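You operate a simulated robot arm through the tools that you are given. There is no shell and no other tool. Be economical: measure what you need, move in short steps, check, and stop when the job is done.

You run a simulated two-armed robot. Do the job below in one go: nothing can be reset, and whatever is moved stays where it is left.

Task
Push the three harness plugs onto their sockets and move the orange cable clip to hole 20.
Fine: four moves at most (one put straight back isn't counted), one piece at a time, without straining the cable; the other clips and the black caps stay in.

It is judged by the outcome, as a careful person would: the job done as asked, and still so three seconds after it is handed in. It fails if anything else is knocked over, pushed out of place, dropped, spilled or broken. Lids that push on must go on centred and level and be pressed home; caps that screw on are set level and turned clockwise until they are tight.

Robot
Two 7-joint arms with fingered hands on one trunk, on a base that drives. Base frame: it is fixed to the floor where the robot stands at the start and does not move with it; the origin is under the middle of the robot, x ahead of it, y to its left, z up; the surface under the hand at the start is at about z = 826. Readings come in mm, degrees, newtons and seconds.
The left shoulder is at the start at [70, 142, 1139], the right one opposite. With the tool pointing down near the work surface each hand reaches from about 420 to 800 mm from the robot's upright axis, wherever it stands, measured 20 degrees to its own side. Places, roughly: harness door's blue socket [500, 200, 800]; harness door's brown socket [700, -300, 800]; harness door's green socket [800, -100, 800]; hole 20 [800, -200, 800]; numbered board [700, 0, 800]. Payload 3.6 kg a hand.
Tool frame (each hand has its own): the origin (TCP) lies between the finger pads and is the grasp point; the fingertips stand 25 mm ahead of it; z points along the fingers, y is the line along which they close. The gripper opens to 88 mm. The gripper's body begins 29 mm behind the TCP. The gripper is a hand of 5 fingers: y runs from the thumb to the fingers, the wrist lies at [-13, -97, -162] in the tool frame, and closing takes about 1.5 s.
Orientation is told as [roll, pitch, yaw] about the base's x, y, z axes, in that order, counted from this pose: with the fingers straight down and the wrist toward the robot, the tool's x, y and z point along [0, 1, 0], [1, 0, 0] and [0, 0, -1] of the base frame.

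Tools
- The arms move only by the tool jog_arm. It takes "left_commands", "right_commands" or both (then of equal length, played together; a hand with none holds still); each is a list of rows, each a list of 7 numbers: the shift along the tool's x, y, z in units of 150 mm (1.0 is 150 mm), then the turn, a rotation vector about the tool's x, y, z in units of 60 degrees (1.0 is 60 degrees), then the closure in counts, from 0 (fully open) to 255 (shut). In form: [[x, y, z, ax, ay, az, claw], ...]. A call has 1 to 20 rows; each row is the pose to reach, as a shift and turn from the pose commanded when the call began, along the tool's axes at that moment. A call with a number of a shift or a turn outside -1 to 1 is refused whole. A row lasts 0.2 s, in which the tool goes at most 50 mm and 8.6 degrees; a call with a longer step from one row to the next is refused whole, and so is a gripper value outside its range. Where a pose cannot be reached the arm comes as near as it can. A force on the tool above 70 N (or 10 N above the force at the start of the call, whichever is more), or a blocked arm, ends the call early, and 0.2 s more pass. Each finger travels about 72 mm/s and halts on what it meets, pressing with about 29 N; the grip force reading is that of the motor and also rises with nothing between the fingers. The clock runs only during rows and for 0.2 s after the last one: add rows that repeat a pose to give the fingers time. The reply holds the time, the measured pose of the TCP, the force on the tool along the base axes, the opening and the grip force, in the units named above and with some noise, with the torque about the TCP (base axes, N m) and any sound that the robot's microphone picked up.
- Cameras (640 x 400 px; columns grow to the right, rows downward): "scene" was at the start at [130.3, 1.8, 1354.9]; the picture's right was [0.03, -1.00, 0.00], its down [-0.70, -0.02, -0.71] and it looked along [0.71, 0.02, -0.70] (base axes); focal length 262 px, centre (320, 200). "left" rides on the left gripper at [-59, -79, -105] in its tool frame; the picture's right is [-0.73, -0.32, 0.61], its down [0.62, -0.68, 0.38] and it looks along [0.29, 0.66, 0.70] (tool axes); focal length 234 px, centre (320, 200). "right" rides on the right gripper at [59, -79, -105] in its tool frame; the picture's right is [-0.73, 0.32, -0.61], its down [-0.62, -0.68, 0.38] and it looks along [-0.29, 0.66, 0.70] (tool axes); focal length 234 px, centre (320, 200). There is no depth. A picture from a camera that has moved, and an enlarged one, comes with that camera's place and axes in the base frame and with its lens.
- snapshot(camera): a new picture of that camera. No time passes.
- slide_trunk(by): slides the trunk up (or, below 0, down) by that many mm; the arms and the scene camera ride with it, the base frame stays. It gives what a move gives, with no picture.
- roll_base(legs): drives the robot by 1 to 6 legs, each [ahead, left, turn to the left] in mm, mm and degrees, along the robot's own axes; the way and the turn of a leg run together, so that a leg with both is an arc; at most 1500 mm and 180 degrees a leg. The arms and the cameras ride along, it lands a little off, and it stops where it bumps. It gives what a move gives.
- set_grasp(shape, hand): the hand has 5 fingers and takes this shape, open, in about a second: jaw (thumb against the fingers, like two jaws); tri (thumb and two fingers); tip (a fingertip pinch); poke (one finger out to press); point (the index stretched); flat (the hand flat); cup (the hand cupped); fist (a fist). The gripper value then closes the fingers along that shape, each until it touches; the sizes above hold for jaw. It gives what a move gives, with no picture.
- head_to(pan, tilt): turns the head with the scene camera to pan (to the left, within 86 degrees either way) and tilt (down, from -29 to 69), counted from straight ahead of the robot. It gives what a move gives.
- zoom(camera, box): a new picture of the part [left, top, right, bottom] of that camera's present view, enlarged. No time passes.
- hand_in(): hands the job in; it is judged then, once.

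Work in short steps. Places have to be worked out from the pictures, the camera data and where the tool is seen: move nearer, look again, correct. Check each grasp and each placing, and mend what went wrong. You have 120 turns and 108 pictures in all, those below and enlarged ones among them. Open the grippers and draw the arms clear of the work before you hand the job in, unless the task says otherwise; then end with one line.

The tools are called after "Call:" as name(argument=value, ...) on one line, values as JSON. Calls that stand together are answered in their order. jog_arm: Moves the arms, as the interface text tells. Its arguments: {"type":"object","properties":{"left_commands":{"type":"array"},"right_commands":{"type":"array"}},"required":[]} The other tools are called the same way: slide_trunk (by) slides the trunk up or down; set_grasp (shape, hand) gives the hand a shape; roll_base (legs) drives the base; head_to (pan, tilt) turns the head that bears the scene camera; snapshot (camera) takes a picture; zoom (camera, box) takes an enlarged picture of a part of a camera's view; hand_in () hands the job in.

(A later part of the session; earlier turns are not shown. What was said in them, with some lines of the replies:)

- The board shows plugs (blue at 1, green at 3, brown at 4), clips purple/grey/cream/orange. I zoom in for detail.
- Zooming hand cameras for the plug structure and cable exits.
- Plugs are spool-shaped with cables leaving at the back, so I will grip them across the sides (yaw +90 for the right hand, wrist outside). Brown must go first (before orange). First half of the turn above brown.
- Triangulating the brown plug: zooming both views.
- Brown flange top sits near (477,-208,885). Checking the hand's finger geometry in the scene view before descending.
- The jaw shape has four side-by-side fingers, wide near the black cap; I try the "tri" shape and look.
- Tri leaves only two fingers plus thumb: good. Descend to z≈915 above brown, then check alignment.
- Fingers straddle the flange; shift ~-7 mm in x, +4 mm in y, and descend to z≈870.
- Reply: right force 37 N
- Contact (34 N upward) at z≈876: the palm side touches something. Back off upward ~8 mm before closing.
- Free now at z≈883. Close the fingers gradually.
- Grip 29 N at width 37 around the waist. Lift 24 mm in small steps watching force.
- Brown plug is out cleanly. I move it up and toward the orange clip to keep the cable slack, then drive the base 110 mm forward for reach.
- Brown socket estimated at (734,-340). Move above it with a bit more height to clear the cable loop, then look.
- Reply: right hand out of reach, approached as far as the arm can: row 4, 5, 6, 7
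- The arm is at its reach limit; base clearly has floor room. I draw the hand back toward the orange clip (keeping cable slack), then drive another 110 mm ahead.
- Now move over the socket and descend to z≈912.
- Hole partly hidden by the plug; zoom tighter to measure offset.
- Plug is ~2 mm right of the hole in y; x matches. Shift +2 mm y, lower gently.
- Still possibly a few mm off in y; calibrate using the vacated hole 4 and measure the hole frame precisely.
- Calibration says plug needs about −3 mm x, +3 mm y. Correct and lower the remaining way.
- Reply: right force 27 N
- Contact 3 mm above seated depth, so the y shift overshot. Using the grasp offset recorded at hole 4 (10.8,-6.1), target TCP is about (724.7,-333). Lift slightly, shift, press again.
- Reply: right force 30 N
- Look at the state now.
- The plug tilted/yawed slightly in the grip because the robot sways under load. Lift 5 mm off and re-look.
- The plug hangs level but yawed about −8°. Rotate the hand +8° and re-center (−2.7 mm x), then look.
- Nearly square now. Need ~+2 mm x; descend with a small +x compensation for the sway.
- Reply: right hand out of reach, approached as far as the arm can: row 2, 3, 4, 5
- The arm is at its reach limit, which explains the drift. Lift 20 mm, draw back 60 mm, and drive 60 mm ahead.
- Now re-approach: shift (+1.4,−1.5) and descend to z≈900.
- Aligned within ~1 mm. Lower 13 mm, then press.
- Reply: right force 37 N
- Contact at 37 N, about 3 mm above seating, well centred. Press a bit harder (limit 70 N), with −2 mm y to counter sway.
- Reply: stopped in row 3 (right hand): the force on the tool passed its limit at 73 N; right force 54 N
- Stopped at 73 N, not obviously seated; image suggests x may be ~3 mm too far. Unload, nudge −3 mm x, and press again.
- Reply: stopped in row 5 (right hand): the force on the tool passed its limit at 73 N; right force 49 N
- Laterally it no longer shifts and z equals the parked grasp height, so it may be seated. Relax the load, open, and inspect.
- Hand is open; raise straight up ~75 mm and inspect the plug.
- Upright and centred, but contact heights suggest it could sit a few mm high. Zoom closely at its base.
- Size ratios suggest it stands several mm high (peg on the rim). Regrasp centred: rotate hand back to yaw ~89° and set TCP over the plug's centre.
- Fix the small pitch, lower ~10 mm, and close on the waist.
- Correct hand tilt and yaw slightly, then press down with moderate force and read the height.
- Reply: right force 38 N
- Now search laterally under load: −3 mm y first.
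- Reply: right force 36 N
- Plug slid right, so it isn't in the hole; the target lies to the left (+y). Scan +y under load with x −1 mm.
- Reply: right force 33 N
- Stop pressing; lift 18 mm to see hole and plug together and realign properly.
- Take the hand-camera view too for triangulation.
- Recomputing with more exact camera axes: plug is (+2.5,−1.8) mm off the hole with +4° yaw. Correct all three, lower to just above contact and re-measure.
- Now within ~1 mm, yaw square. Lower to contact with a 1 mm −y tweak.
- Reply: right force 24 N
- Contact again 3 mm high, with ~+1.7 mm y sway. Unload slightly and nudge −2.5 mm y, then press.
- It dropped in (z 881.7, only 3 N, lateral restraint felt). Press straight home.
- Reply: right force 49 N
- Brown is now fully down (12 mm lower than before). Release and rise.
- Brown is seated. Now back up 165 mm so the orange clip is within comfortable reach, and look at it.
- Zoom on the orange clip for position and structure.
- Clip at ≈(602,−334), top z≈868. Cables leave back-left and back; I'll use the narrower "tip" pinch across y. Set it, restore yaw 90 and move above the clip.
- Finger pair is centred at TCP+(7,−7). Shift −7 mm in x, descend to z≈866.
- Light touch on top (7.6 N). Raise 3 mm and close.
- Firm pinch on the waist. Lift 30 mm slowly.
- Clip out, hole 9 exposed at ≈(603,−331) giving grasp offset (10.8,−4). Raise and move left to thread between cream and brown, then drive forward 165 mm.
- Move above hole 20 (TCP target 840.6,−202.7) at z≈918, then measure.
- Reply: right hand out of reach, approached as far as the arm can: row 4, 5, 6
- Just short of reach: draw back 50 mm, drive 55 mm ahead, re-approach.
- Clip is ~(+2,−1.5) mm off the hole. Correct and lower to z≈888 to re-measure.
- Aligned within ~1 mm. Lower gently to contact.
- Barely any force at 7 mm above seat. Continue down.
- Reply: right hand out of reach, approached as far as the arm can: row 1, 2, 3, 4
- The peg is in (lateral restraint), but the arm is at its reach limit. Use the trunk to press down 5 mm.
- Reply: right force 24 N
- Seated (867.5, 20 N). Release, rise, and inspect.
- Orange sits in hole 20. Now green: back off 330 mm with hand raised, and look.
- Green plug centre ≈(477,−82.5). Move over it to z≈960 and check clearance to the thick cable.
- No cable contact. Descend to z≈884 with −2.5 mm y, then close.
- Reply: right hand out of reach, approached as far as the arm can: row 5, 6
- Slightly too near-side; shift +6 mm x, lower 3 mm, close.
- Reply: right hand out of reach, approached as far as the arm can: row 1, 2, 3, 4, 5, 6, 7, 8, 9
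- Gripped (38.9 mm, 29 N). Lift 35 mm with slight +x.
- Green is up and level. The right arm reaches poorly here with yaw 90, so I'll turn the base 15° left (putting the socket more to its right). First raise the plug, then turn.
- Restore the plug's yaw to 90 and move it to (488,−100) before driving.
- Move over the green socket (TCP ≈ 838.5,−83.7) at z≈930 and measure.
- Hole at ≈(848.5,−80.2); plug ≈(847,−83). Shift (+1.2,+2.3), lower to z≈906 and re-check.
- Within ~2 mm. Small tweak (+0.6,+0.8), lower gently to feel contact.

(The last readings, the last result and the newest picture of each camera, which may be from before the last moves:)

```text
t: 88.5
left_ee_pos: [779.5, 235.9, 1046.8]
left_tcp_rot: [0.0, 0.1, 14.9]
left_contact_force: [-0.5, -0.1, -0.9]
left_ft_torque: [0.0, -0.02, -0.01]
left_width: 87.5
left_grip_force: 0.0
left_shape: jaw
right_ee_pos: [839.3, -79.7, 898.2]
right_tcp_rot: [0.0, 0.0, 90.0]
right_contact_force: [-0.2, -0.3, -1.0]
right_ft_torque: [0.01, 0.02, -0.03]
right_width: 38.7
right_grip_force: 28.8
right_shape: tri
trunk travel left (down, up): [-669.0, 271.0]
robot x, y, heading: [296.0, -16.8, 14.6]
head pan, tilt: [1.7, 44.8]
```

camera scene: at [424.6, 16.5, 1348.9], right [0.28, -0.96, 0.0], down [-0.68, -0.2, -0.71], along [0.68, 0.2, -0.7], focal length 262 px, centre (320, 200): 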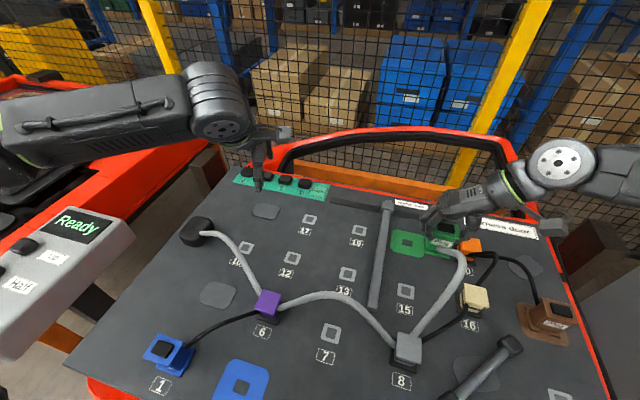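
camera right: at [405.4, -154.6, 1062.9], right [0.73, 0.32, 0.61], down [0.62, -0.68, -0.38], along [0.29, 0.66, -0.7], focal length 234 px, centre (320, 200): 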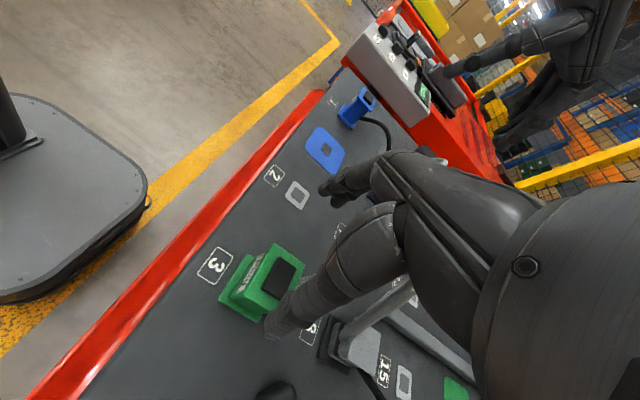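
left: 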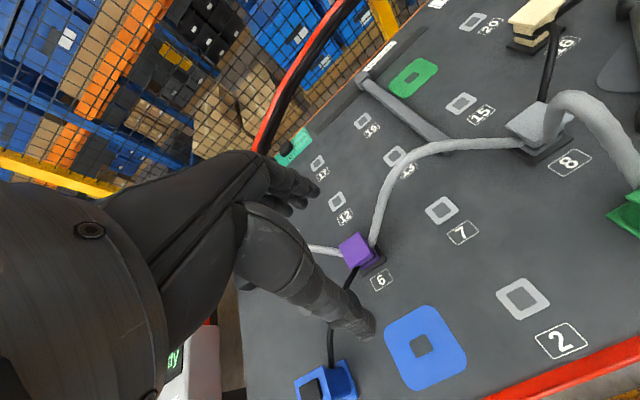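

No contact at 898 (10 mm above seat) — promising. Continue 5 mm.

Call:
jog_arm(right_commands=[[0, 0, 0.01, 0, 0, 0, 255], [0, 0, 0.02, 0, 0, 0, 255], [0, 0, 0.033, 0, 0, 0, 255], [0, 0, 0.033, 0, 0, 0, 255]])

```text
t: 89.5
left_ee_pos: [778.9, 235.9, 1045.7]
left_tcp_rot: [-0.1, 0.0, 14.9]
left_contact_force: [-0.2, 0.4, -0.2]
left_ft_torque: [-0.02, 0.01, -0.01]
left_width: 87.8
left_grip_force: 0.0
left_shape: jaw
right_ee_pos: [839.7, -80.5, 891.1]
right_tcp_rot: [0.0, 0.1, 90.1]
right_contact_force: [-3.3, 1.1, 3.0]
right_ft_torque: [0.01, 0.03, 0.02]
right_width: 38.6
right_grip_force: 28.7
right_shape: tri
trunk travel left (down, up): [-669.0, 271.0]
robot x, y, heading: [303.5, -18.7, 14.7]
head pan, tilt: [1.7, 44.8]
```

Peg engaged with light side force. Press home to ~40 N.

Call:
jog_arm(right_commands=[[0, 0, 0.02, 0, 0, 0, 255], [0, 0, 0.04, 0, 0, 0, 255], [0, 0, 0.06, 0, 0, 0, 255], [0, 0, 0.07, 0, 0, 0, 255], [0, 0, 0.07, 0, 0, 0, 255]])

Call:
zoom(camera="scene", box=[380, 205, 460, 265])

```text
t: 90.7
left_ee_pos: [774.9, 236.2, 1049.4]
left_tcp_rot: [0.0, -0.1, 14.8]
left_contact_force: [0.2, -0.4, -0.3]
left_ft_torque: [-0.02, 0.04, 0.0]
left_width: 87.6
left_grip_force: 0.0
left_shape: jaw
right_ee_pos: [837.5, -79.1, 884.3]
right_tcp_rot: [-0.4, 0.0, 90.0]
right_contact_force: [-0.8, 1.6, 33.3]
right_ft_torque: [-0.12, -0.07, 0.0]
right_width: 38.9
right_grip_force: 29.5
right_shape: tri
trunk travel left (down, up): [-669.0, 271.0]
robot x, y, heading: [297.3, -20.1, 14.7]
head pan, tilt: [1.7, 44.8]
```

```text
6.67 times, centred on (420, 235) of scene
camera zoom: at [419.6, 17.4, 1349.7], right [0.28, -0.96, 0.0], down [-0.67, -0.2, -0.71], along [0.68, 0.2, -0.7], focal length 1750 px, centre (-347, -33)
```

zoom: 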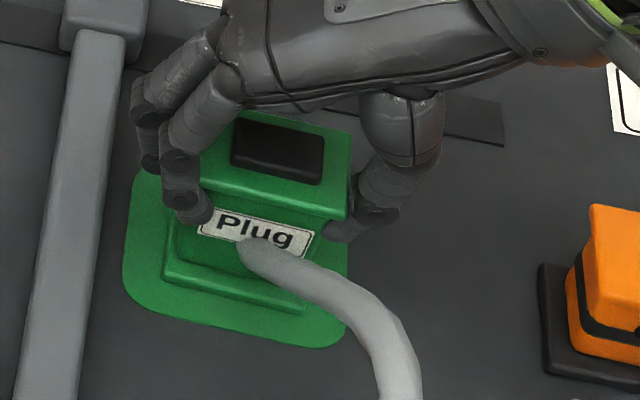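

Seated. Open only partly (grey rod is close on the left), then lift straight up.

Call:
jog_arm(right_commands=[[0, 0, -0.03, 0, 0, 0, 255], [0, 0, -0.04, 0, 0, 0, 200], [0, 0, -0.04, 0, 0, 0, 140], [0, 0, -0.04, 0, 0, 0, 85], [0, 0, -0.04, 0, 0, 0, 85], [0, 0, -0.04, 0, 0, 0, 85]])

Call:
jog_arm(right_commands=[[0, 0, -0.04, 0, 0, 0, 85], [0, 0, -0.1, 0, 0, 0, 85], [0, 0, -0.2, 0, 0, 0, 85], [0, 0, -0.35, 0, 0, 0, 85], [0, 0, -0.6, 0, 0, 0, 85], [0, 0, -0.85, 0, 0, 0, 0]])

Call:
snapshot(camera="scene")

```text
t: 92.1
left_ee_pos: [779.3, 235.7, 1046.7]
left_tcp_rot: [0.0, 0.0, 14.7]
left_contact_force: [-0.4, 0.2, 0.7]
left_ft_torque: [0.0, 0.0, -0.05]
left_width: 88.0
left_grip_force: 0.0
left_shape: jaw
right_ee_pos: [839.4, -81.1, 887.4]
right_tcp_rot: [-0.1, -0.1, 90.0]
right_contact_force: [-0.2, 0.1, -0.2]
right_ft_torque: [-0.02, 0.0, 0.0]
right_width: 58.5
right_grip_force: 0.0
right_shape: tri
trunk travel left (down, up): [-669.0, 271.0]
robot x, y, heading: [297.4, -20.2, 14.9]
head pan, tilt: [1.7, 44.8]
```

```text
t: 93.5
left_ee_pos: [776.6, 236.0, 1047.0]
left_tcp_rot: [0.1, -0.1, 14.8]
left_contact_force: [-0.3, -0.3, 0.2]
left_ft_torque: [0.0, 0.0, -0.01]
left_width: 87.6
left_grip_force: 0.1
left_shape: jaw
right_ee_pos: [838.9, -82.8, 1012.2]
right_tcp_rot: [0.1, 0.0, 90.1]
right_contact_force: [0.5, -0.3, 0.2]
right_ft_torque: [-0.01, 0.0, -0.01]
right_width: 87.8
right_grip_force: 0.2
right_shape: tri
trunk travel left (down, up): [-669.0, 271.0]
robot x, y, heading: [301.7, -23.6, 14.5]
head pan, tilt: [1.7, 44.8]
```

```text
18 pictures are left
camera scene: at [424.1, 16.7, 1348.9], right [0.28, -0.96, 0.0], down [-0.68, -0.2, -0.71], along [0.68, 0.2, -0.7], focal length 262 px, centre (320, 200)
```

scene: 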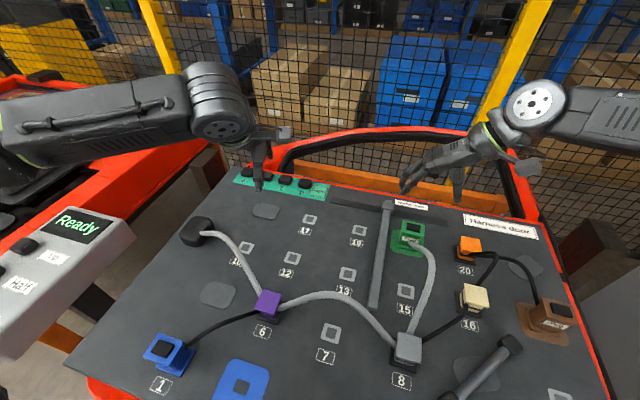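

Green is home. Now blue with the left hand (yaw −90). Back the base out, turn right to about −10°.

Call:
jog_arm(right_commands=[[0, 0, -0.1, 0, 0, 0, 0], [0, 0, -0.25, 0, 0, 0, 0], [0, 0, -0.35, 0, 0, 0, 0]])

Call:
roll_base(legs=[[-304, 102, 0], [0, 0, -25]])

Call:
set_grasp(hand="left", shape="tri")

Call:
snapshot(camera="scene")

```text
t: 94.3
left_ee_pos: [778.5, 235.4, 1046.0]
left_tcp_rot: [0.1, 0.1, 14.7]
left_contact_force: [0.8, -0.4, 1.0]
left_ft_torque: [0.05, -0.01, -0.02]
left_width: 87.7
left_grip_force: 0.1
left_shape: jaw
right_ee_pos: [840.9, -82.6, 1067.2]
right_tcp_rot: [0.0, 0.1, 89.9]
right_contact_force: [-0.4, 0.6, 0.4]
right_ft_torque: [-0.01, -0.03, 0.01]
right_width: 87.5
right_grip_force: 0.1
right_shape: tri
trunk travel left (down, up): [-669.0, 271.0]
robot x, y, heading: [301.2, -19.0, 14.8]
head pan, tilt: [1.7, 44.8]
```

```text
t: 97.8
left_ee_pos: [523.4, 27.1, 1045.5]
left_tcp_rot: [0.1, -0.1, -10.4]
left_contact_force: [0.9, -1.2, -1.2]
left_ft_torque: [-0.01, 0.02, -0.01]
left_width: 87.5
left_grip_force: 0.0
left_shape: jaw
right_ee_pos: [443.4, -284.9, 1065.7]
right_tcp_rot: [0.0, 0.0, 64.7]
right_contact_force: [-0.7, 0.0, 0.1]
right_ft_torque: [0.02, 0.0, 0.0]
right_width: 87.3
right_grip_force: 0.1
right_shape: tri
trunk travel left (down, up): [-669.0, 271.0]
robot x, y, heading: [-20.0, 2.4, -10.5]
head pan, tilt: [1.7, 44.8]
```

```text
t: 98.7
left_ee_pos: [523.4, 28.6, 1045.8]
left_tcp_rot: [0.0, 0.0, -10.5]
left_contact_force: [-0.6, 0.1, -0.4]
left_ft_torque: [0.01, -0.05, 0.01]
left_width: 87.8
left_grip_force: 0.1
left_shape: tri
right_ee_pos: [443.1, -285.0, 1066.9]
right_tcp_rot: [0.0, 0.0, 64.7]
right_contact_force: [-0.3, -0.5, -0.6]
right_ft_torque: [0.01, 0.03, 0.0]
right_width: 87.6
right_grip_force: 0.1
right_shape: tri
trunk travel left (down, up): [-669.0, 271.0]
robot x, y, heading: [-18.6, 2.3, -10.5]
head pan, tilt: [1.7, 44.8]
```

```text
17 pictures are left
camera scene: at [110.2, -19.3, 1348.9], right [-0.15, -0.99, 0.0], down [-0.7, 0.11, -0.71], along [0.7, -0.11, -0.7], focal length 262 px, centre (320, 200)
```

scene: 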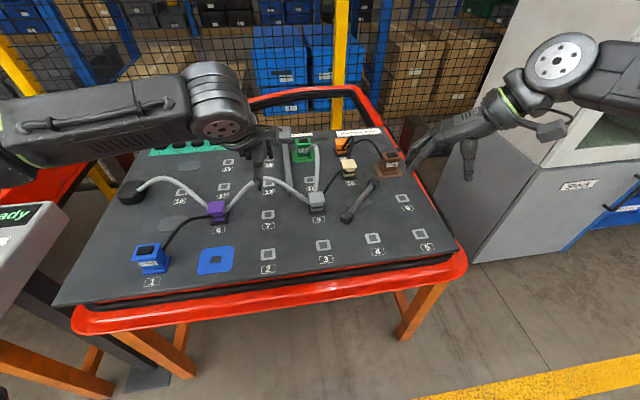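

Zoom on blue plug and socket for positions and yaw.

Call:
zoom(camera="scene", box=[125, 225, 245, 295])

```text
5.33 times, centred on (185, 260) of scene
camera zoom: at [110.2, -19.3, 1348.9], right [-0.15, -0.99, 0.0], down [-0.7, 0.11, -0.71], along [0.7, -0.11, -0.7], focal length 1400 px, centre (1040, -120)
```

zoom: 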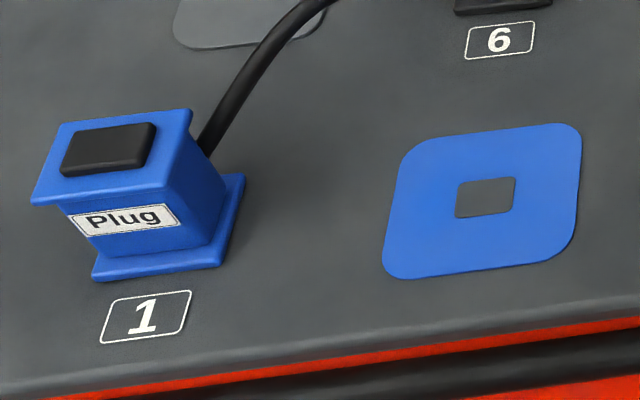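

Blue plug at ≈(479,296), yaw ~0; socket hole at ≈(474.8,166.1). Bring the left hand over the plug, turning to yaw −90.

Call:
jog_arm(left_commands=[[0.139, -0.052, 0, 0, 0, 0.117, 0], [0.278, -0.104, 0, 0, 0, 0.233, 0], [0.416, -0.156, 0, 0, 0, 0.35, 0], [0.555, -0.209, 0, 0, 0, 0.467, 0], [0.694, -0.261, 0, 0, 0, 0.583, 0], [0.833, -0.313, 0, 0, 0, 0.7, 0]])

Call:
jog_arm(left_commands=[[0.06, -0.136, 0, 0, 0, 0.104, 0], [0.123, -0.272, 0, 0, 0, 0.208, 0], [0.185, -0.41, 0.1, 0, 0, 0.312, 0], [0.247, -0.545, 0.2, 0, 0, 0.416, 0], [0.31, -0.68, 0.35, 0, 0, 0.52, 0], [0.37, -0.817, 0.5, 0, 0, 0.625, 0], [0.37, -0.817, 0.5, 0, 0, 0.625, 0]])

Call:
zoom(camera="scene", box=[85, 165, 245, 295])

```text
t: 100.0
left_ee_pos: [499.6, 161.1, 1045.5]
left_tcp_rot: [0.0, -0.1, -52.5]
left_contact_force: [-0.4, -0.7, 0.0]
left_ft_torque: [0.0, -0.01, 0.01]
left_width: 87.9
left_grip_force: 0.1
left_shape: tri
right_ee_pos: [442.4, -283.7, 1067.4]
right_tcp_rot: [-0.1, 0.1, 64.7]
right_contact_force: [-0.1, 0.4, -1.0]
right_ft_torque: [0.0, -0.02, 0.0]
right_width: 87.5
right_grip_force: 0.1
right_shape: tri
trunk travel left (down, up): [-669.0, 271.0]
robot x, y, heading: [-19.6, 1.6, -10.5]
head pan, tilt: [1.7, 44.8]
```

```text
t: 101.7
left_ee_pos: [469.0, 291.0, 970.8]
left_tcp_rot: [0.1, 0.0, -90.0]
left_contact_force: [0.0, -0.9, -0.1]
left_ft_torque: [-0.05, 0.02, -0.02]
left_width: 87.7
left_grip_force: 0.1
left_shape: tri
right_ee_pos: [444.3, -285.6, 1066.5]
right_tcp_rot: [0.0, 0.1, 64.7]
right_contact_force: [-0.1, -0.7, 0.1]
right_ft_torque: [0.01, 0.02, -0.01]
right_width: 87.4
right_grip_force: 0.1
right_shape: tri
trunk travel left (down, up): [-669.0, 271.0]
robot x, y, heading: [-21.5, 5.7, -10.3]
head pan, tilt: [1.7, 44.8]
```

```text
3.08 times, centred on (165, 230) of scene
camera zoom: at [110.0, -19.7, 1348.9], right [-0.15, -0.99, 0.0], down [-0.7, 0.11, -0.71], along [0.7, -0.11, -0.7], focal length 808 px, centre (797, 108)
```

zoom: 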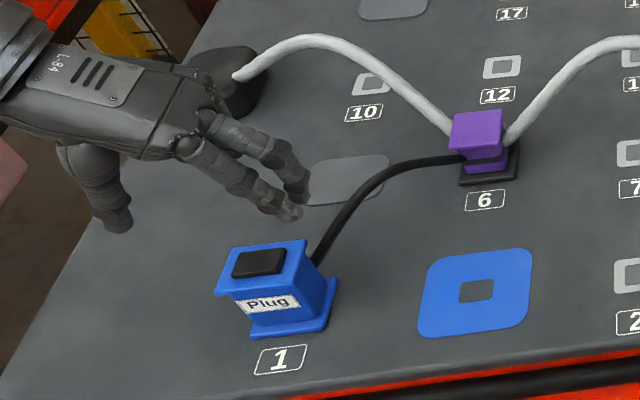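

Cable leaves the back-right where the middle finger would be; use "tip" instead, descend to z≈888.

Call:
set_grasp(hand="left", shape="tip")

Call:
jog_arm(left_commands=[[0, 0, 0.1, 0, 0, 0, 0], [0, 0, 0.25, 0, 0, 0, 0], [0, 0, 0.4, 0, 0, 0, 0], [0, 0, 0.5, 0, 0, 0, 0], [0, 0, 0.55, 0, 0, 0, 0], [0, 0, 0.55, 0, 0, 0, 0]])

Call:
zoom(camera="scene", box=[105, 205, 225, 295])

```text
t: 102.5
left_ee_pos: [468.8, 291.2, 971.6]
left_tcp_rot: [-0.1, 0.0, -89.9]
left_contact_force: [0.3, 0.6, 0.8]
left_ft_torque: [-0.01, -0.02, 0.04]
left_width: 87.9
left_grip_force: 0.1
left_shape: tip
right_ee_pos: [444.0, -284.6, 1067.1]
right_tcp_rot: [0.1, 0.2, 64.7]
right_contact_force: [1.1, 0.4, -0.7]
right_ft_torque: [0.0, -0.01, 0.0]
right_width: 87.5
right_grip_force: 0.1
right_shape: tri
trunk travel left (down, up): [-669.0, 271.0]
robot x, y, heading: [-15.0, 4.0, -10.6]
head pan, tilt: [1.7, 44.8]
```

```text
t: 104.0
left_ee_pos: [469.7, 289.6, 888.2]
left_tcp_rot: [0.0, 0.0, -90.1]
left_contact_force: [0.0, 0.1, 0.4]
left_ft_torque: [-0.03, -0.03, 0.0]
left_width: 87.7
left_grip_force: 0.1
left_shape: tip
right_ee_pos: [443.7, -284.7, 1067.4]
right_tcp_rot: [-0.1, 0.0, 64.6]
right_contact_force: [-0.2, -0.2, -0.3]
right_ft_torque: [0.0, 0.01, 0.0]
right_width: 87.8
right_grip_force: 0.0
right_shape: tri
trunk travel left (down, up): [-669.0, 271.0]
robot x, y, heading: [-19.9, 2.6, -10.8]
head pan, tilt: [1.7, 44.8]
```

```text
4.44 times, centred on (165, 250) of scene
camera zoom: at [110.1, -19.3, 1348.9], right [-0.15, -0.99, 0.0], down [-0.7, 0.11, -0.71], along [0.7, -0.11, -0.7], focal length 1166 px, centre (1009, -22)
```

zoom: 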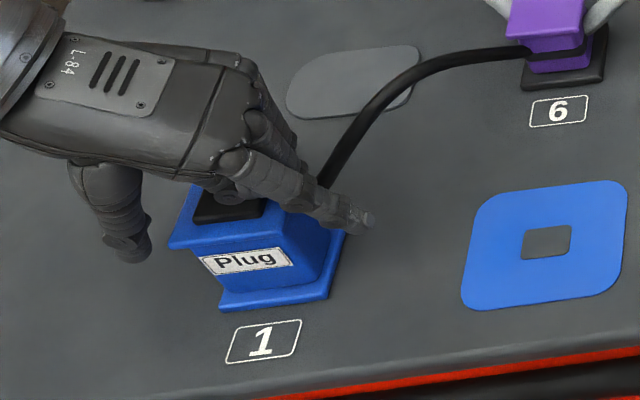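

Centred at (475,296). Close.

Call:
jog_arm(left_commands=[[0, 0, 0.01, 0, 0, 0, 40], [0, 0, 0.01, 0, 0, 0, 100], [0, 0, 0.01, 0, 0, 0, 160], [0, 0, 0.01, 0, 0, 0, 220], [0, 0, 0.01, 0, 0, 0, 255], [0, 0, 0.01, 0, 0, 0, 255], [0, 0, 0.01, 0, 0, 0, 255], [0, 0, 0.01, 0, 0, 0, 255]])

Call:
jog_arm(left_commands=[[0, 0, -0.06, 0, 0, 0, 255], [0, 0, -0.12, 0, 0, 0, 255], [0, 0, -0.18, 0, 0, 0, 255], [0, 0, -0.24, 0, 0, 0, 255], [0, 0, -0.3, 0, 0, 0, 255], [0, 0, -0.3, 0, 0, 0, 255]])

Call:
zoom(camera="scene", box=[105, 205, 225, 295])

```text
t: 105.8
left_ee_pos: [470.4, 291.8, 886.4]
left_tcp_rot: [-0.1, 0.0, -90.0]
left_contact_force: [-0.3, 2.3, -1.7]
left_ft_torque: [-0.03, 0.01, -0.01]
left_width: 38.0
left_grip_force: 28.9
left_shape: tip
right_ee_pos: [443.9, -283.9, 1067.0]
right_tcp_rot: [-0.1, 0.1, 64.7]
right_contact_force: [-0.9, 0.3, 0.4]
right_ft_torque: [-0.01, -0.01, -0.01]
right_width: 87.6
right_grip_force: 0.0
right_shape: tri
trunk travel left (down, up): [-669.0, 271.0]
robot x, y, heading: [-16.8, 2.7, -10.5]
head pan, tilt: [1.7, 44.8]
```

```text
t: 107.2
left_ee_pos: [470.3, 290.3, 932.3]
left_tcp_rot: [0.0, 0.0, -89.9]
left_contact_force: [0.9, 0.1, -1.2]
left_ft_torque: [-0.01, 0.02, -0.01]
left_width: 38.0
left_grip_force: 29.0
left_shape: tip
right_ee_pos: [444.6, -283.7, 1067.0]
right_tcp_rot: [0.0, 0.1, 64.7]
right_contact_force: [-0.6, 0.0, -0.2]
right_ft_torque: [-0.01, 0.01, -0.01]
right_width: 87.8
right_grip_force: 0.0
right_shape: tri
trunk travel left (down, up): [-669.0, 271.0]
robot x, y, heading: [-14.9, 3.3, -10.8]
head pan, tilt: [1.7, 44.8]
```

```text
4.44 times, centred on (165, 250) of scene
camera zoom: at [110.2, -19.2, 1348.9], right [-0.15, -0.99, 0.0], down [-0.7, 0.11, -0.71], along [0.7, -0.11, -0.7], focal length 1166 px, centre (1009, -22)
```

zoom: 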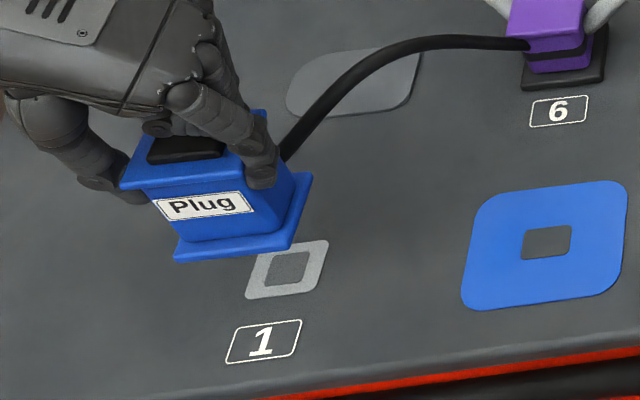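

Hole 1 at (479.6,294.4) → grasp offset (9.2,2.6); target TCP ≈(465.6,163.5). Carry over at this height, lowering slightly.

Call:
jog_arm(left_commands=[[-0.005, 0.15, 0, 0, 0, 0, 255], [-0.01, 0.35, 0, 0, 0, 0, 255], [-0.02, 0.55, 0, 0, 0, 0, 255], [-0.031, 0.75, 0, 0, 0, 0, 255], [-0.031, 0.845, 0.05, 0, 0, 0, 255], [-0.031, 0.845, 0.12, 0, 0, 0, 255], [-0.031, 0.845, 0.12, 0, 0, 0, 255]])

Call:
zoom(camera="scene", box=[165, 215, 265, 290])

```text
t: 108.8
left_ee_pos: [464.7, 163.6, 914.9]
left_tcp_rot: [0.0, -0.1, -90.1]
left_contact_force: [0.1, 0.2, -2.0]
left_ft_torque: [-0.02, -0.02, -0.03]
left_width: 37.9
left_grip_force: 29.0
left_shape: tip
right_ee_pos: [444.4, -284.9, 1067.2]
right_tcp_rot: [0.0, 0.0, 64.8]
right_contact_force: [0.1, 0.0, -0.8]
right_ft_torque: [0.01, 0.0, 0.02]
right_width: 87.7
right_grip_force: 0.1
right_shape: tri
trunk travel left (down, up): [-669.0, 271.0]
robot x, y, heading: [-19.2, 3.7, -10.4]
head pan, tilt: [1.7, 44.8]
```

```text
5.33 times, centred on (215, 252) of scene
camera zoom: at [110.2, -19.4, 1348.9], right [-0.15, -0.99, 0.0], down [-0.7, 0.11, -0.71], along [0.7, -0.11, -0.7], focal length 1400 px, centre (880, -80)
```

zoom: 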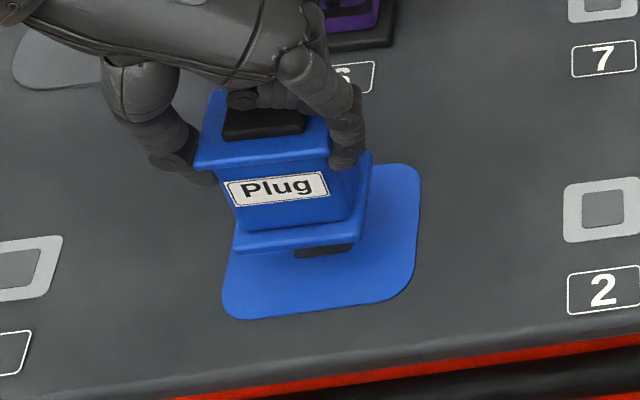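

Within ~1.5 mm. Shift +1.3 x, −0.5 y and lower to z≈898.

Call:
jog_arm(left_commands=[[0.009, 0.003, 0.04, 0, 0, 0, 255], [0.009, 0.003, 0.08, 0, 0, 0, 255], [0.009, 0.003, 0.11, 0, 0, 0, 255], [0.009, 0.003, 0.11, 0, 0, 0, 255]])

Call:
jog_arm(left_commands=[[0, 0, 0.015, 0, 0, 0, 255], [0, 0, 0.03, 0, 0, 0, 255], [0, 0, 0.04, 0, 0, 0, 255], [0, 0, 0.04, 0, 0, 0, 255]])

```text
t: 109.8
left_ee_pos: [466.6, 162.6, 897.9]
left_tcp_rot: [0.0, 0.1, -90.1]
left_contact_force: [0.5, 0.1, -1.0]
left_ft_torque: [0.03, 0.05, 0.03]
left_width: 37.9
left_grip_force: 29.2
left_shape: tip
right_ee_pos: [442.7, -284.7, 1067.2]
right_tcp_rot: [0.1, 0.1, 64.7]
right_contact_force: [0.1, 0.2, -0.7]
right_ft_torque: [-0.03, 0.01, 0.02]
right_width: 87.3
right_grip_force: 0.1
right_shape: tri
trunk travel left (down, up): [-669.0, 271.0]
robot x, y, heading: [-16.6, 5.5, -10.8]
head pan, tilt: [1.7, 44.8]
```

```text
t: 110.8
left_ee_pos: [467.3, 162.6, 892.6]
left_tcp_rot: [0.0, 0.0, -89.9]
left_contact_force: [-1.2, -0.2, 4.6]
left_ft_torque: [0.04, 0.01, -0.01]
left_width: 38.1
left_grip_force: 29.3
left_shape: tip
right_ee_pos: [443.3, -285.7, 1066.7]
right_tcp_rot: [-0.2, -0.1, 64.7]
right_contact_force: [-0.3, -0.5, 0.4]
right_ft_torque: [0.01, -0.02, 0.02]
right_width: 87.5
right_grip_force: 0.1
right_shape: tri
trunk travel left (down, up): [-669.0, 271.0]
robot x, y, heading: [-16.2, 2.1, -10.5]
head pan, tilt: [1.7, 44.8]
```

Similar feel to green at entry. Press home.

Call:
jog_arm(left_commands=[[0, 0, 0.02, 0, 0, 0, 255], [0, 0, 0.04, 0, 0, 0, 255], [0, 0, 0.06, 0, 0, 0, 255], [0, 0, 0.08, 0, 0, 0, 255], [0, 0, 0.08, 0, 0, 0, 255]])

Call:
zoom(camera="scene", box=[165, 215, 265, 290])

```text
t: 112.0
left_ee_pos: [464.0, 163.8, 883.4]
left_tcp_rot: [0.4, -0.1, -90.0]
left_contact_force: [-0.2, 4.7, 31.0]
left_ft_torque: [0.25, -0.02, 0.01]
left_width: 39.6
left_grip_force: 29.2
left_shape: tip
right_ee_pos: [440.6, -285.3, 1069.0]
right_tcp_rot: [-0.2, -0.1, 64.7]
right_contact_force: [0.1, -0.1, 0.5]
right_ft_torque: [0.01, -0.01, 0.02]
right_width: 87.6
right_grip_force: 0.1
right_shape: tri
trunk travel left (down, up): [-669.0, 271.0]
robot x, y, heading: [-18.2, -0.5, -10.5]
head pan, tilt: [1.7, 44.8]
```

```text
5.33 times, centred on (215, 252) of scene
camera zoom: at [105.8, -19.7, 1349.7], right [-0.15, -0.99, 0.0], down [-0.69, 0.11, -0.71], along [0.7, -0.11, -0.7], focal length 1400 px, centre (880, -80)
```

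zoom: 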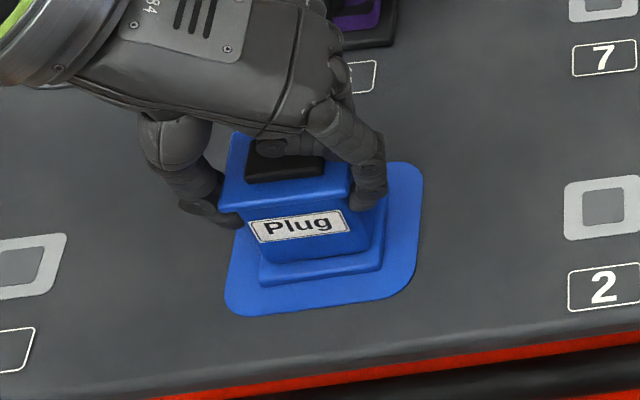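

Seated (width-scale consistent with board level). Release and rise.

Call:
jog_arm(left_commands=[[0, 0, 0.05, 0, 0, 0, 255], [0, 0, 0.04, 0, 0, 0, 200], [0, 0, 0.02, 0, 0, 0, 120], [0, 0, 0, 0, 0, 0, 40], [0, 0, 0, 0, 0, 0, 0], [0, 0, 0, 0, 0, 0, 0]])

Call:
jog_arm(left_commands=[[0, 0, -0.05, 0, 0, 0, 0], [0, 0, -0.2, 0, 0, 0, 0], [0, 0, -0.45, 0, 0, 0, 0], [0, 0, -0.7, 0, 0, 0, 0], [-0.1, -0.2, -0.95, 0, 0, 0, 0], [-0.2, -0.45, -1.0, 0, 0, 0, 0]])

Call:
snapshot(camera="scene")

Call:
zoom(camera="scene", box=[165, 205, 265, 290])

Call:
zoom(camera="scene", box=[270, 125, 420, 235])

```text
t: 113.3
left_ee_pos: [462.7, 161.1, 882.1]
left_tcp_rot: [0.2, 0.1, -90.0]
left_contact_force: [-0.3, -3.6, 30.8]
left_ft_torque: [-0.35, -0.3, 0.0]
left_width: 87.5
left_grip_force: 0.0
left_shape: tip
right_ee_pos: [440.4, -287.9, 1067.1]
right_tcp_rot: [-0.2, -0.1, 64.7]
right_contact_force: [-0.8, -0.1, 0.8]
right_ft_torque: [0.03, -0.02, -0.03]
right_width: 87.7
right_grip_force: 0.0
right_shape: tri
trunk travel left (down, up): [-669.0, 271.0]
robot x, y, heading: [-19.0, 3.9, -10.6]
head pan, tilt: [1.7, 44.8]
```

```text
refused: row 5 steps farther than a row can; nothing moved
```

```text
10 pictures are left
camera scene: at [105.6, -21.7, 1349.3], right [-0.15, -0.99, 0.0], down [-0.69, 0.11, -0.71], along [0.7, -0.11, -0.7], focal length 262 px, centre (320, 200)
```

scene: 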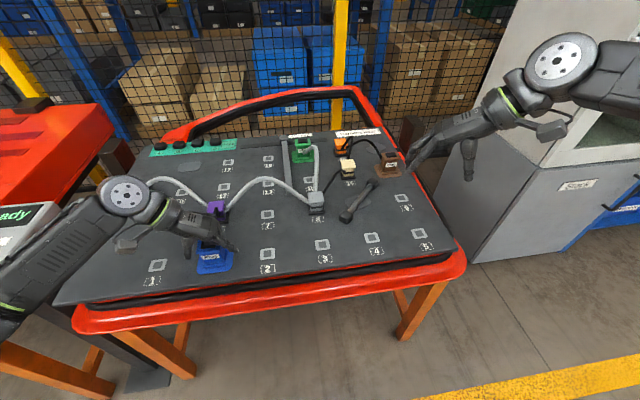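

```text
4.71 times, centred on (215, 248) of scene
camera zoom: at [105.6, -21.7, 1349.3], right [-0.15, -0.99, 0.0], down [-0.69, 0.11, -0.71], along [0.7, -0.11, -0.7], focal length 1235 px, centre (814, -24)
```

zoom: 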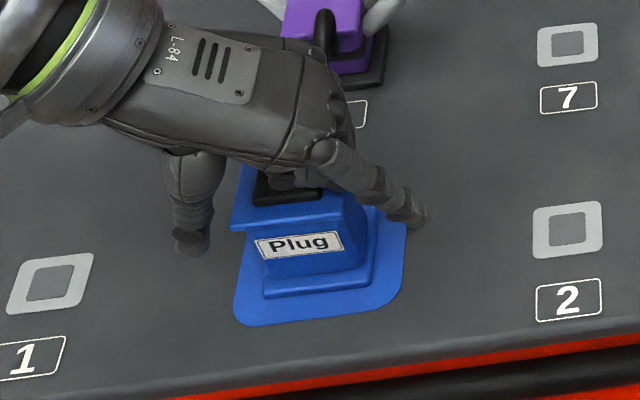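

```text
3.64 times, centred on (345, 180) of scene
camera zoom: at [105.6, -21.7, 1349.3], right [-0.15, -0.99, 0.0], down [-0.69, 0.11, -0.71], along [0.7, -0.11, -0.7], focal length 954 px, centre (229, 273)
```

zoom: 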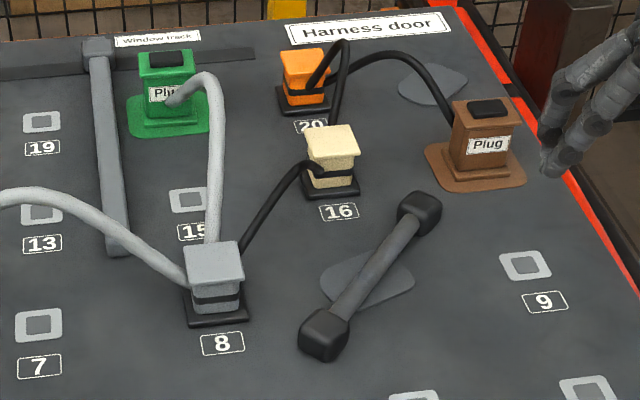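

Everything else looks right; the palm is pressing blue home too. Rise with legal steps.

Call:
jog_arm(left_commands=[[0, 0, -0.05, 0, 0, 0, 0], [0, 0, -0.2, 0, 0, 0, 0], [0, 0, -0.45, 0, 0, 0, 0], [0, 0, -0.7, 0, 0, 0, 0], [0, -0.15, -0.9, 0, 0, 0, 0], [0, -0.35, -1.0, 0, 0, 0, 0], [0, -0.6, -1.0, 0, 0, 0, 0], [0, -0.6, -1.0, 0, 0, 0, 0]])

Call:
zoom(camera="scene", box=[165, 205, 265, 290])

```text
t: 115.2
left_ee_pos: [469.3, 254.4, 1029.1]
left_tcp_rot: [0.0, 0.1, -90.0]
left_contact_force: [0.9, -0.6, -0.3]
left_ft_torque: [-0.01, 0.03, -0.01]
left_width: 87.4
left_grip_force: 0.2
left_shape: tip
right_ee_pos: [443.3, -285.3, 1067.1]
right_tcp_rot: [0.1, 0.0, 64.7]
right_contact_force: [-0.7, -0.6, 0.6]
right_ft_torque: [0.02, -0.03, -0.03]
right_width: 87.5
right_grip_force: 0.1
right_shape: tri
trunk travel left (down, up): [-669.0, 271.0]
robot x, y, heading: [-14.8, 3.5, -10.8]
head pan, tilt: [1.7, 44.8]
```

```text
4.71 times, centred on (215, 248) of scene
camera zoom: at [110.4, -19.8, 1348.8], right [-0.15, -0.99, 0.0], down [-0.7, 0.11, -0.71], along [0.7, -0.11, -0.7], focal length 1235 px, centre (814, -24)
```

zoom: 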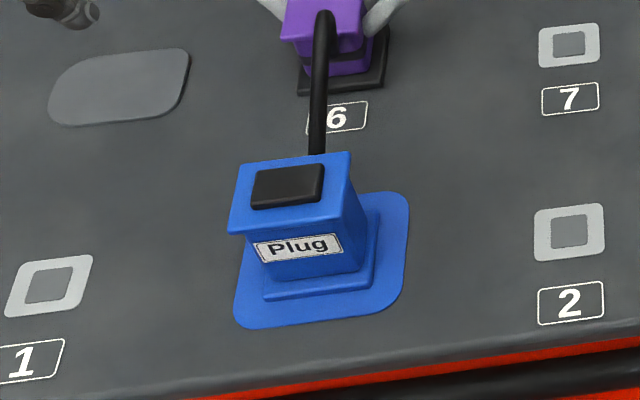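

Blue is level and centred. Back the robot off to draw the arms clear and take one last look.

Call:
roll_base(legs=[[-120, 0, 0]])

Call:
snapshot(camera="scene")

```text
t: 116.4
left_ee_pos: [349.1, 274.9, 1028.9]
left_tcp_rot: [0.0, 0.0, -89.9]
left_contact_force: [0.5, -0.4, 0.6]
left_ft_torque: [-0.04, 0.01, 0.02]
left_width: 87.6
left_grip_force: 0.0
left_shape: tip
right_ee_pos: [326.6, -263.0, 1066.6]
right_tcp_rot: [0.0, 0.0, 64.7]
right_contact_force: [-0.6, -0.8, -0.2]
right_ft_torque: [0.0, 0.03, 0.0]
right_width: 87.4
right_grip_force: 0.0
right_shape: tri
trunk travel left (down, up): [-669.0, 271.0]
robot x, y, heading: [-133.6, 24.2, -10.6]
head pan, tilt: [1.7, 44.8]
```

```text
6 pictures are left
camera scene: at [-7.3, 2.6, 1348.8], right [-0.15, -0.99, 0.0], down [-0.7, 0.11, -0.71], along [0.7, -0.11, -0.7], focal length 262 px, centre (320, 200)
```

scene: 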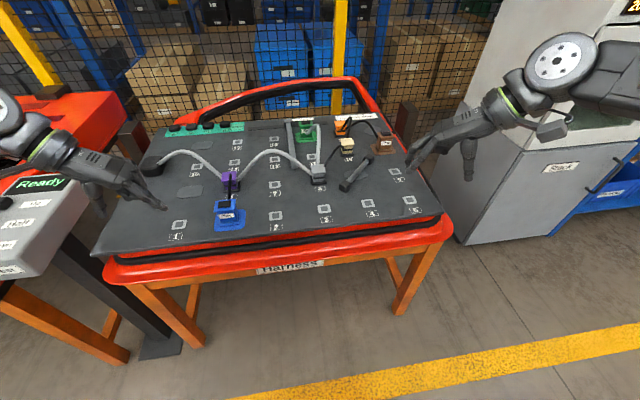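

All three plugs are on their sockets, orange is in hole 20, and both hands are open and clear of the board. Handing in.

Call:
hand_in()

```text
The job is handed in.
```

The brown, green and blue plugs are pressed onto their sockets, and the orange clip is in hole 20. I moved nothing else: the other clips and black caps are still in. The brown plug missed its hole at first and took a regrasp and several tries at the socket. I count four moves, though that regrasp could be read as a fifth.
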